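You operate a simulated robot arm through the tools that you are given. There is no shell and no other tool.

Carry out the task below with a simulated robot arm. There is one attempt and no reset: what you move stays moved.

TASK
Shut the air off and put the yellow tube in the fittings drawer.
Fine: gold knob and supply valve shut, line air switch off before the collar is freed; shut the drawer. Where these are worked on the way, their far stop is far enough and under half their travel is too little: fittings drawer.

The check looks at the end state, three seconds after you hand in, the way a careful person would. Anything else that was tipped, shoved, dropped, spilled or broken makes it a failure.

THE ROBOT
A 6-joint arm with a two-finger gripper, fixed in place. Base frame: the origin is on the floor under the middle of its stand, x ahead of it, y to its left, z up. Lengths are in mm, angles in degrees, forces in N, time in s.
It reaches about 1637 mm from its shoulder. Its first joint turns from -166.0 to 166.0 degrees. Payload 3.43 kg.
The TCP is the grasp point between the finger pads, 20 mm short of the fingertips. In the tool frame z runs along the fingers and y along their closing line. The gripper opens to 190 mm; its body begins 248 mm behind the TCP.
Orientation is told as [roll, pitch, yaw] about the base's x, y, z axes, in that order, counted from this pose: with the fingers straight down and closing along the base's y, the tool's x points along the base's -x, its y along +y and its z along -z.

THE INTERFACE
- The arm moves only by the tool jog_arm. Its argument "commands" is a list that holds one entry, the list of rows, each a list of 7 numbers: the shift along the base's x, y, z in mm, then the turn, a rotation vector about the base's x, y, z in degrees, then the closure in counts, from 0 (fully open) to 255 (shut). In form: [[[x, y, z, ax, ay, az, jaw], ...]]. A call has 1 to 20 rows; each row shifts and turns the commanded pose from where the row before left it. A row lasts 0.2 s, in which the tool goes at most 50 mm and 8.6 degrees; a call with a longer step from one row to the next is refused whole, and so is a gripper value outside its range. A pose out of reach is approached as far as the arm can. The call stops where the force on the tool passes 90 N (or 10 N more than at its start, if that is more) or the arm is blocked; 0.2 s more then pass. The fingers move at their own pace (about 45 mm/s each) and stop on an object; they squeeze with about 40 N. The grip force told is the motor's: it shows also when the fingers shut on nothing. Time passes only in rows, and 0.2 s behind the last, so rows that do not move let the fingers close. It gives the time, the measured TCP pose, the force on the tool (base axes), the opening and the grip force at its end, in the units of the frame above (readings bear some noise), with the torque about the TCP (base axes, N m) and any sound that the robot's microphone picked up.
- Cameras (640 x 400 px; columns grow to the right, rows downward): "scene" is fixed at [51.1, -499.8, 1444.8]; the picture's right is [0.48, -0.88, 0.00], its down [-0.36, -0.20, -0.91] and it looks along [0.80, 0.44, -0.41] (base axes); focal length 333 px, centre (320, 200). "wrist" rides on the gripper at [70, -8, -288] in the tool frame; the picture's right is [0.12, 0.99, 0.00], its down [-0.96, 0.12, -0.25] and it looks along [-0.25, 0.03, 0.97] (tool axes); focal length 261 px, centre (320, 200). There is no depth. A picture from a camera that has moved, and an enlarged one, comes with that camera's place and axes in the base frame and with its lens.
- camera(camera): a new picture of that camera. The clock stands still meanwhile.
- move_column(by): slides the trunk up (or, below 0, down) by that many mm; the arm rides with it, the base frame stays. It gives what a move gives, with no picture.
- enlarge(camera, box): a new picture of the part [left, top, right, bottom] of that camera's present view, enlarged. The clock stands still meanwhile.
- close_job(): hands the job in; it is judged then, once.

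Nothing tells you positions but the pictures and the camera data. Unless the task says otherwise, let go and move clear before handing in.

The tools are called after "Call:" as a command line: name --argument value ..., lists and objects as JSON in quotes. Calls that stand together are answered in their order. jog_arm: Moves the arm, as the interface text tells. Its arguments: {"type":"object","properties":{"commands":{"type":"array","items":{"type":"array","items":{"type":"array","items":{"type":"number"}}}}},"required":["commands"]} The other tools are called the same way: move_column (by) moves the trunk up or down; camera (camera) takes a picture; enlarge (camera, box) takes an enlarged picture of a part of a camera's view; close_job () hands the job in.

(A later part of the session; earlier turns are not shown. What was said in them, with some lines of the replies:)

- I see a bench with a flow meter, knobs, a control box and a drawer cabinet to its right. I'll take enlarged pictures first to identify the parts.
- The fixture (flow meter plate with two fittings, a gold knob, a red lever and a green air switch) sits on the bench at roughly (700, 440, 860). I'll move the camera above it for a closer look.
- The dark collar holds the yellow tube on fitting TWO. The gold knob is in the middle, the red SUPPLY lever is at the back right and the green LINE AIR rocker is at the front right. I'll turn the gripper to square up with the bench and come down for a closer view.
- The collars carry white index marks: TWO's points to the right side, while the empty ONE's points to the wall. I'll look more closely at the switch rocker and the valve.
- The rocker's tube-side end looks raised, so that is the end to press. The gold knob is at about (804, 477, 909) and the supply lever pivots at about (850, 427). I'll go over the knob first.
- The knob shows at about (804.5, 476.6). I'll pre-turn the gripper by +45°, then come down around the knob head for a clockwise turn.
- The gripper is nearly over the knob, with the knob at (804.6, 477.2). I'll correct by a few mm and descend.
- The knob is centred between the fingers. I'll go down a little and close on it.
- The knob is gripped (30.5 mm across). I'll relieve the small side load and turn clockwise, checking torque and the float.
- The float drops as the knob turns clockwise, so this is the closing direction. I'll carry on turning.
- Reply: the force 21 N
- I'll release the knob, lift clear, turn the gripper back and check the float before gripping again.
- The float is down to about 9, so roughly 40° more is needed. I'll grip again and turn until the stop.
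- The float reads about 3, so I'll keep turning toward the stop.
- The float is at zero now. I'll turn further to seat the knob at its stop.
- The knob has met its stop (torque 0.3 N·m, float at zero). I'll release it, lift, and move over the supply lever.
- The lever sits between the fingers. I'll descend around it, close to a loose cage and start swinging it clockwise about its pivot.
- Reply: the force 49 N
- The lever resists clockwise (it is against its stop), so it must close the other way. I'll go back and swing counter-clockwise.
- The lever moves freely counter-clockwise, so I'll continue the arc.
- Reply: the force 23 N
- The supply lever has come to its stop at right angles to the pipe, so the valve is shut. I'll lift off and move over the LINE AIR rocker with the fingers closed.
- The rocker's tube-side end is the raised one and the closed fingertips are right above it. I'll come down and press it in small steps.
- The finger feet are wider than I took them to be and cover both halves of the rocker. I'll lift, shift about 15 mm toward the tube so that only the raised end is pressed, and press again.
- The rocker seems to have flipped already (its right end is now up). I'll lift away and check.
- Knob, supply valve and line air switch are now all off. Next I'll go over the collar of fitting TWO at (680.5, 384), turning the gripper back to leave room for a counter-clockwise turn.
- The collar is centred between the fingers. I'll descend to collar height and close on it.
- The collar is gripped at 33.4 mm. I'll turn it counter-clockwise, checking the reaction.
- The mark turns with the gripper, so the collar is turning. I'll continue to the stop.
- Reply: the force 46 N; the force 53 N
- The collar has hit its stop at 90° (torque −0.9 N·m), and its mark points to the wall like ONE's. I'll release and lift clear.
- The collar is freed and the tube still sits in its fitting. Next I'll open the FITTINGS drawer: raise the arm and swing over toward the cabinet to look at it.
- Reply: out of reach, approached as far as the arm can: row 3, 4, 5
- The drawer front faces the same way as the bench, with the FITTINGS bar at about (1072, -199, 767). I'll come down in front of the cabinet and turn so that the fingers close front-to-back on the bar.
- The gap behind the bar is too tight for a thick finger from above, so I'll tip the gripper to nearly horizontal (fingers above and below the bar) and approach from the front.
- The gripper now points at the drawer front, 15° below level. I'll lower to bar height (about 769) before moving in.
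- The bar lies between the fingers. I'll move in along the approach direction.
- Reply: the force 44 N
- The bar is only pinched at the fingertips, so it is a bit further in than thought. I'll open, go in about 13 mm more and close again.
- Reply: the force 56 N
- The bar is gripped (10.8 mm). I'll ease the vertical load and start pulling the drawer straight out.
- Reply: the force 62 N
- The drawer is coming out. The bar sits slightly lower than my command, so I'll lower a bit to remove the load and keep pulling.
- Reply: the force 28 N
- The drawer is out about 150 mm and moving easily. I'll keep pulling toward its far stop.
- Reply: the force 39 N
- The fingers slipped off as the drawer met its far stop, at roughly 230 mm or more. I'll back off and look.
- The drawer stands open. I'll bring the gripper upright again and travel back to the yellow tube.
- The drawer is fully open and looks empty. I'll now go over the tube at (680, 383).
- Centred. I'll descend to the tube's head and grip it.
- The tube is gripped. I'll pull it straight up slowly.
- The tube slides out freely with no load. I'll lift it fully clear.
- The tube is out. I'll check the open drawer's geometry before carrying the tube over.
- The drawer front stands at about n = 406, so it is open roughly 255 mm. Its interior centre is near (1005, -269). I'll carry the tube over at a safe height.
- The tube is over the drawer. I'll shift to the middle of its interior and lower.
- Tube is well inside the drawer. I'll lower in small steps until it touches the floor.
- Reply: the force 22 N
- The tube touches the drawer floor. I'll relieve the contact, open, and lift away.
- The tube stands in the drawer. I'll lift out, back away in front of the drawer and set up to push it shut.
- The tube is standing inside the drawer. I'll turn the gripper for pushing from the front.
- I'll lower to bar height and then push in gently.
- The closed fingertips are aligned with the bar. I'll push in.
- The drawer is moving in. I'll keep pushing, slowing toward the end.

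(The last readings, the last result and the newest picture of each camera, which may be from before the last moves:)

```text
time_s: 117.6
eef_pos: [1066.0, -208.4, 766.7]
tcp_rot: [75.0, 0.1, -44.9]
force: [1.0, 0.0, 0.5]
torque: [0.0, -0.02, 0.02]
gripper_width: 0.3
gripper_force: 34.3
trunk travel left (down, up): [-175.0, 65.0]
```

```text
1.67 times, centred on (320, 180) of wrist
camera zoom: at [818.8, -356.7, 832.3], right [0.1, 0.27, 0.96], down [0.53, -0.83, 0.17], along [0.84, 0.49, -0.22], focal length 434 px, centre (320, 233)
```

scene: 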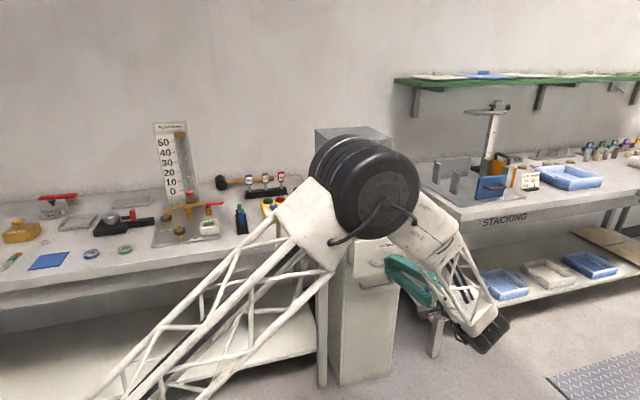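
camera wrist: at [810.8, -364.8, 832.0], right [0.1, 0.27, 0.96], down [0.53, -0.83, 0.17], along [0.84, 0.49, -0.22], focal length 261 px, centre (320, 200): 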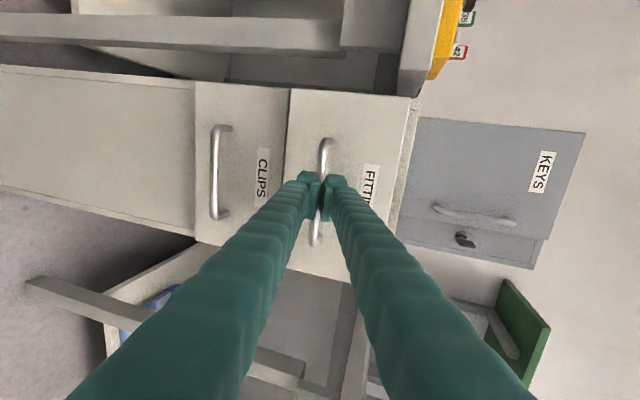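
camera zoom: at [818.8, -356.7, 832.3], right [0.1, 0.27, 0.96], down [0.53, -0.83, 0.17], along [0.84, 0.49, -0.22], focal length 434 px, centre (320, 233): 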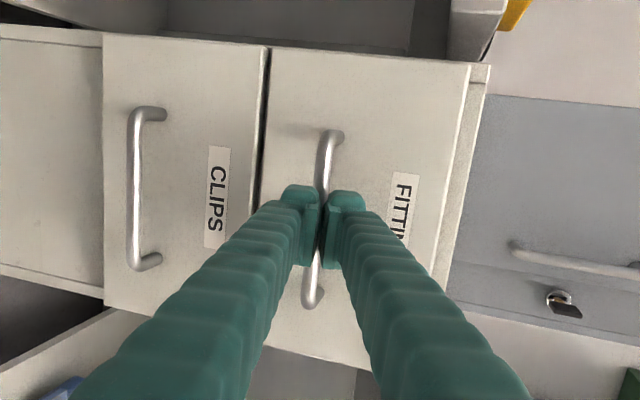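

Call:
jog_arm --commands '[[[2, 2, 0, 0, 0, 0, 255], [2, 2, 0, 0, 0, 0, 255], [0, 0, 0, 0, 0, 0, 255]]]'

Call:
enlarge --camera "wrist" --box '[190, 60, 450, 300]'

```text
time_s: 118.4
eef_pos: [1069.3, -206.7, 765.2]
tcp_rot: [74.9, 0.1, -45.1]
force: [-31.4, -25.1, -2.4]
torque: [-0.33, 0.31, 0.56]
gripper_width: 0.1
gripper_force: 34.2
trunk travel left (down, up): [-175.0, 65.0]
```

```text
1.67 times, centred on (320, 180) of wrist
camera zoom: at [821.4, -354.2, 831.9], right [0.1, 0.26, 0.96], down [0.53, -0.83, 0.17], along [0.84, 0.49, -0.22], focal length 434 px, centre (320, 233)
```

zoom: 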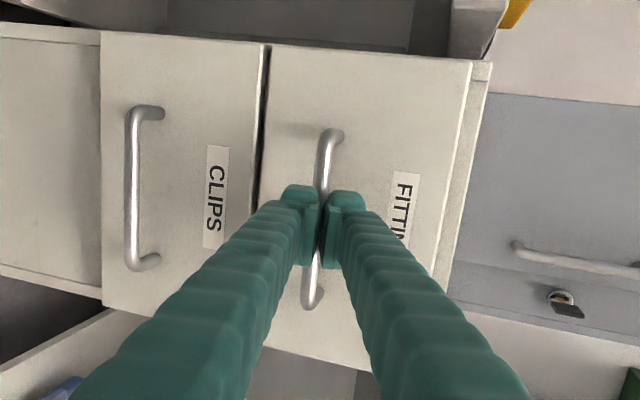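

The drawer has met its closed stop (40 N). I'll back away, raise the arm and check everything.

Call:
jog_arm --commands '[[[-5, -5, 0, 0, 0, 0, 255], [-20, -20, 0, 0, 0, 0, 255], [-30, -30, 0, 0, 0, 0, 255], [-30, -30, 10, 0, 0, 0, 255], [-30, -30, 20, 0, 0, 0, 255], [-30, -30, 30, 0, 0, 0, 255], [-30, -30, 30, 0, 0, 0, 255], [-30, -30, 40, 0, 0, 0, 255], [0, 0, 40, 0, 0, 0, 255], [0, 0, 40, 0, 0, 0, 255], [0, 0, 0, 0, 0, 0, 255]]]'

Call:
jog_arm --commands '[[[0, 0, 15, -5.89, 5.89, 0, 220], [0, 0, 15, -5.89, 5.89, 0, 200], [0, 0, 15, -5.89, 5.89, 0, 180], [0, 0, 15, -5.89, 5.89, 0, 180], [0, 0, 15, -5.89, 5.89, 0, 180], [0, 0, 15, -5.89, 5.89, 0, 180], [0, 0, 15, -5.89, 5.89, 0, 180], [0, 0, 10, -5.89, 5.89, 0, 180], [0, 0, 10, -5.89, 5.89, 0, 180], [-8, 35, 10, 0, 0, 8, 180], [-8, 35, 10, 0, 0, 8, 180], [-8, 35, 10, 0, 0, 8, 180], [-8, 35, 0, 0, 0, 8, 180], [-8, 35, 0, 0, 0, 8, 180], [-8, 35, 0, 0, 0, 8, 180], [-8, 35, 0, 0, 0, 8, 180], [-8, 35, 0, 0, 0, 8, 180], [0, 0, 0, 0, 0, 0, 180]]]'

Call:
camera --camera "scene"

Call:
camera --camera "wrist"

```text
refused: row 6 steps farther than a row can; nothing moved
```

```text
time_s: 122.2
eef_pos: [1004.2, 76.5, 920.8]
tcp_rot: [0.1, -0.1, 19.0]
force: [-0.5, 0.4, 1.3]
torque: [-0.02, -0.02, 0.02]
gripper_width: 55.8
gripper_force: 0.1
trunk travel left (down, up): [-175.0, 65.0]
```

```text
taken
```

scene: 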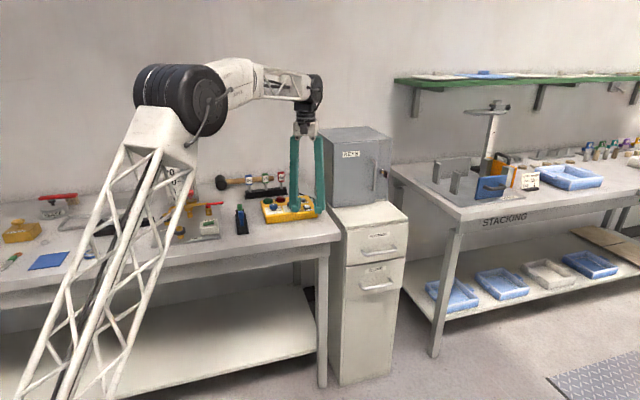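

```text
taken
camera wrist: at [941.0, 45.6, 1208.9], right [-0.44, 0.9, 0.0], down [0.87, 0.42, 0.25], along [0.22, 0.11, -0.97], focal length 261 px, centre (320, 200)
```

wrist: 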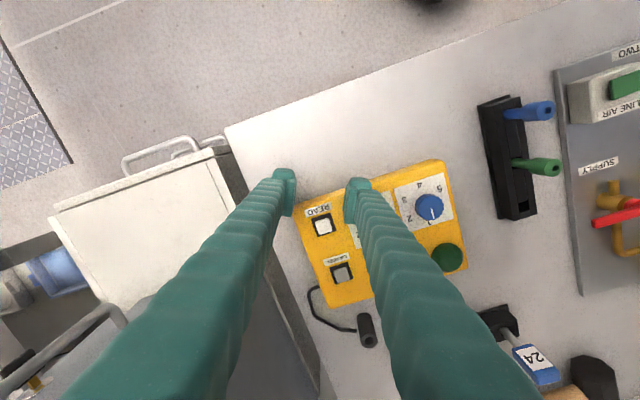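

My first retreat was refused (one step too long), so the second move started right at the drawer front and passed low over the bench. I'll lift straight up at once and check that nothing was touched.

Call:
jog_arm --commands '[[[0, 0, 30, 0, 0, 0, 180], [0, 0, 40, 0, 0, 0, 180], [0, 0, 40, 0, 0, 0, 180], [0, 0, 40, 0, 0, 0, 180], [0, 0, 0, 0, 0, 0, 180]]]'

Call:
enlarge --camera "scene" --box '[200, 160, 330, 240]'

Call:
enlarge --camera "scene" --box '[310, 120, 420, 310]'

Call:
camera --camera "wrist"

```text
time_s: 123.4
eef_pos: [1005.5, 74.6, 1070.6]
tcp_rot: [0.0, 0.0, 18.9]
force: [0.3, 0.2, 0.4]
torque: [0.03, 0.0, 0.01]
gripper_width: 56.0
gripper_force: 0.0
trunk travel left (down, up): [-175.0, 65.0]
```

```text
4.92 times, centred on (265, 200) of scene
camera zoom: at [51.1, -499.8, 1444.8], right [0.48, -0.88, 0.0], down [-0.36, -0.2, -0.91], along [0.8, 0.44, -0.41], focal length 1638 px, centre (591, 200)
```

zoom: 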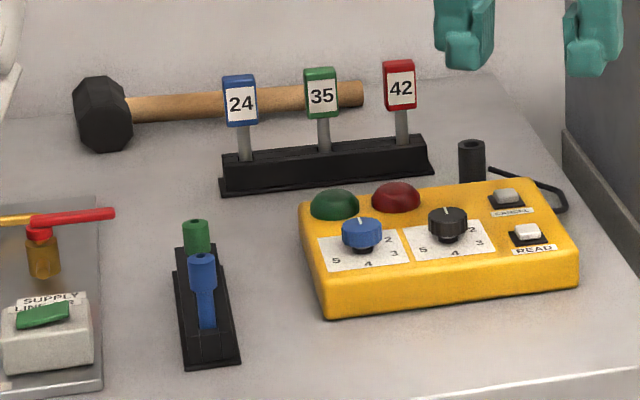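

```text
2.11 times, centred on (365, 215) of scene
camera zoom: at [51.1, -499.8, 1444.8], right [0.48, -0.88, 0.0], down [-0.36, -0.2, -0.91], along [0.8, 0.44, -0.41], focal length 700 px, centre (225, 168)
```

zoom: 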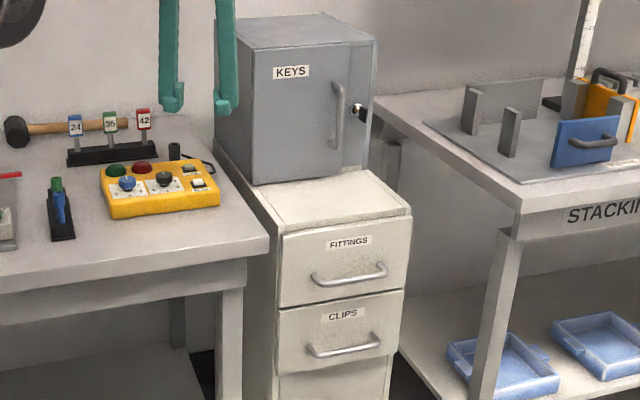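

```text
taken
camera wrist: at [942.4, 44.0, 1357.9], right [-0.43, 0.9, 0.0], down [0.87, 0.42, 0.25], along [0.22, 0.11, -0.97], focal length 261 px, centre (320, 200)
```

wrist: 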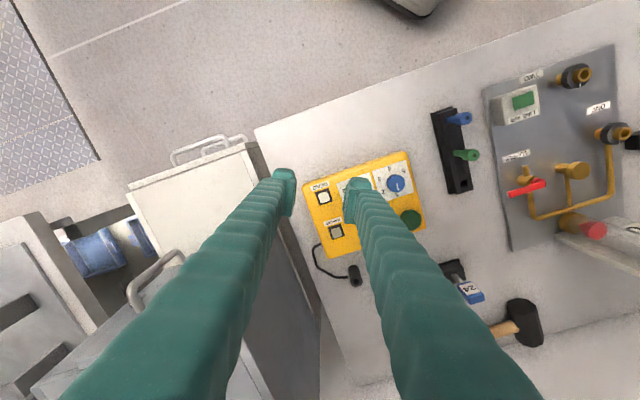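

The bench objects look unchanged. I'll compare the drawer precisely with the earlier closed picture.

Call:
enlarge --camera "scene" --box '[330, 190, 420, 310]'

Call:
enlarge --camera "wrist" --box '[120, 120, 280, 260]'

Call:
enlarge --camera "scene" --box '[0, 110, 240, 280]'

```text
3.33 times, centred on (375, 250) of scene
camera zoom: at [51.1, -499.8, 1444.8], right [0.48, -0.88, 0.0], down [-0.36, -0.2, -0.91], along [0.8, 0.44, -0.41], focal length 1109 px, centre (137, 33)
```

zoom: 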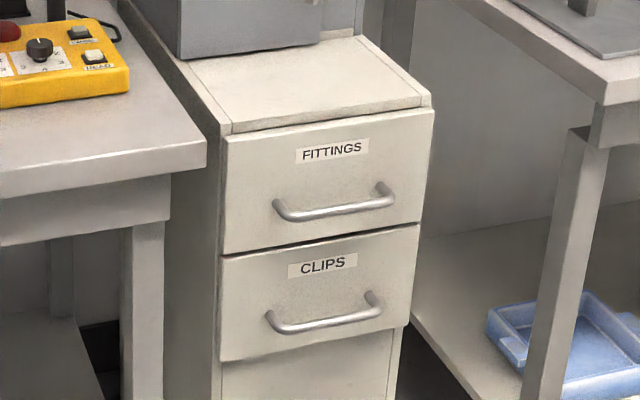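

```text
2.86 times, centred on (200, 190) of wrist
camera zoom: at [942.4, 44.0, 1357.9], right [-0.43, 0.9, 0.0], down [0.87, 0.42, 0.25], along [0.22, 0.11, -0.97], focal length 745 px, centre (663, 229)
```

zoom: 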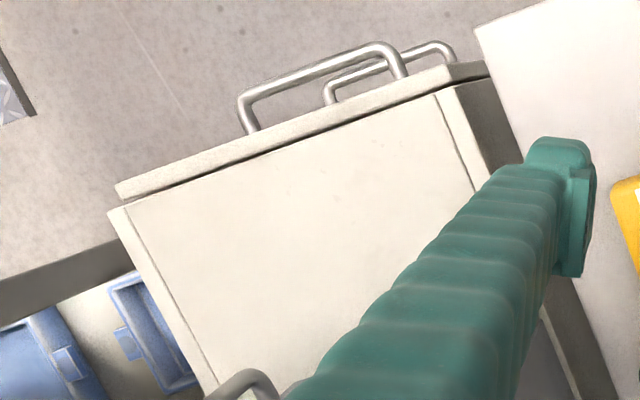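

```text
2.35 times, centred on (120, 195) of scene
camera zoom: at [51.1, -499.8, 1444.8], right [0.48, -0.88, 0.0], down [-0.36, -0.2, -0.91], along [0.8, 0.44, -0.41], focal length 783 px, centre (791, 212)
```

zoom: 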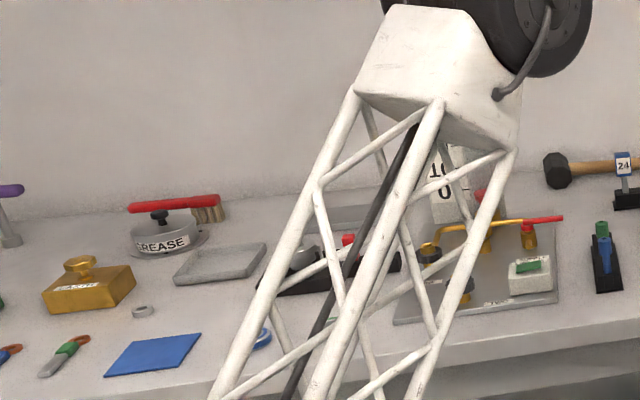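

The drawer matches its original closed position exactly. I'll move the arm to a clear, high position near where it began and check the fixture one last time.

Call:
jog_arm --commands '[[[-30, 0, 35, 0, 0, 0, 150], [-30, 0, 35, 0, 0, 0, 100], [-40, 0, 25, 0, 0, 0, 50], [-40, 0, 20, 0, 0, 0, 0], [-40, 4, 10, 0, 0, -3, 0], [-40, 8, 10, 0, 0, -4, 0], [-40, 8, 0, 0, 0, -4, 0], [-40, 8, 0, 0, 0, -4, 0], [-30, 8, 0, 0, 0, -4, 0], [0, 0, 0, 0, 0, 0, 0]]]'

Call:
camera --camera "scene"

Call:
enlarge --camera "scene" --box '[140, 110, 240, 250]'

Call:
enlarge --camera "scene" --box '[0, 170, 160, 280]'

Call:
camera --camera "wrist"

```text
time_s: 125.6
eef_pos: [676.4, 110.5, 1206.7]
tcp_rot: [0.0, -0.1, -0.1]
force: [0.1, 1.1, 0.9]
torque: [0.06, -0.04, 0.01]
gripper_width: 189.9
gripper_force: 0.0
trunk travel left (down, up): [-175.0, 65.0]
```

```text
taken
```

scene: 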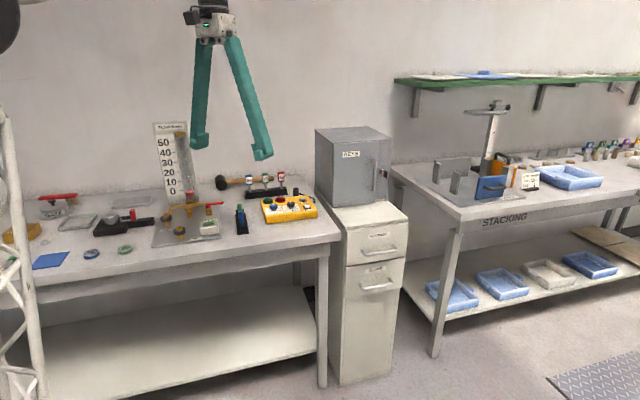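

```text
2.86 times, centred on (190, 180) of scene
camera zoom: at [51.1, -499.8, 1444.8], right [0.48, -0.88, 0.0], down [-0.36, -0.2, -0.91], along [0.8, 0.44, -0.41], focal length 950 px, centre (691, 257)
```

zoom: 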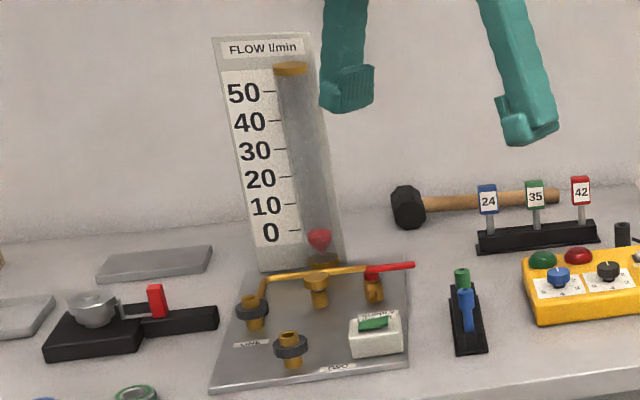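

```text
3.64 times, centred on (80, 225) of scene
camera zoom: at [51.1, -499.8, 1444.8], right [0.48, -0.88, 0.0], down [-0.36, -0.2, -0.91], along [0.8, 0.44, -0.41], focal length 1210 px, centre (1193, 109)
```

zoom: 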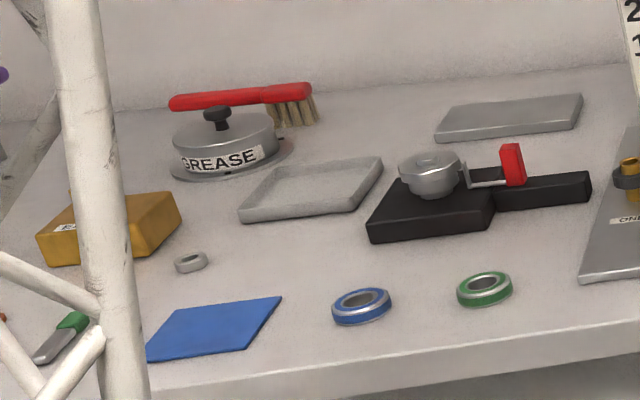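

```text
taken
camera wrist: at [606.0, 101.9, 1494.8], right [-0.12, 0.99, 0.0], down [0.96, 0.11, 0.25], along [0.25, 0.03, -0.97], focal length 261 px, centre (320, 200)
```

wrist: 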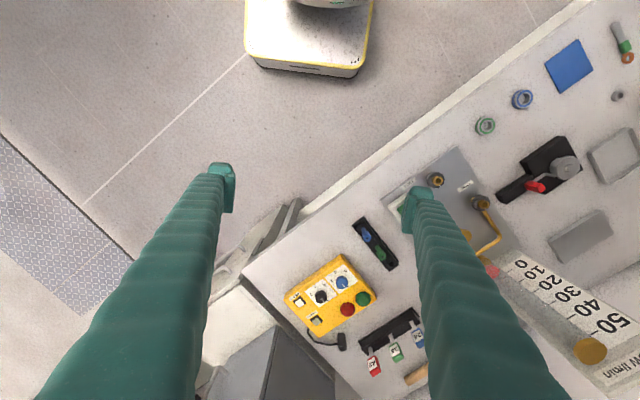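

Everything checks out:

- **Gold knob:** at its stop, with the float at zero.
- **Supply lever:** square across the pipe.
- **Line air rocker:** flipped to off.
- **Collar and tube:** the collar is freed, and the yellow tube is in the FITTINGS drawer, which is shut.
- **Surroundings:** nothing else has moved, and the arm is clear.

I'm handing in the job.

Call:
close_job

```text
The job is handed in.
```

I shut the air off, and the yellow tube is in the fittings drawer with the drawer closed. I've handed the job in and don't have the verdict.

- **Gold knob:** I turned it clockwise to its stop, and the flow float fell to zero.
- **Supply valve:** It would not move clockwise, so I swung the lever counter-clockwise. It stopped square across the pipe.
- **Line air switch:** I pressed the raised end of the rocker and it flipped over. With the knob and valve already shut, the float could not confirm it, so I'm relying on the rocker's new position.
- **Collar and tube:** With all three off, I turned the collar 90° to its stop. The tube came out without resistance, and I stood it upright in the drawer. It may have tipped over inside when the drawer closed.
- **Fittings drawer:** I pulled it about 255 mm to its far stop, then pushed it back to its closed stop. It matches the picture from before I opened it.

**Low pass over the bench:** One retreat move was refused, so the next one started right at the drawer front and carried the gripper low over the yellow control box. I lifted straight up and compared pictures; the box, its knobs and the items around it look unchanged.
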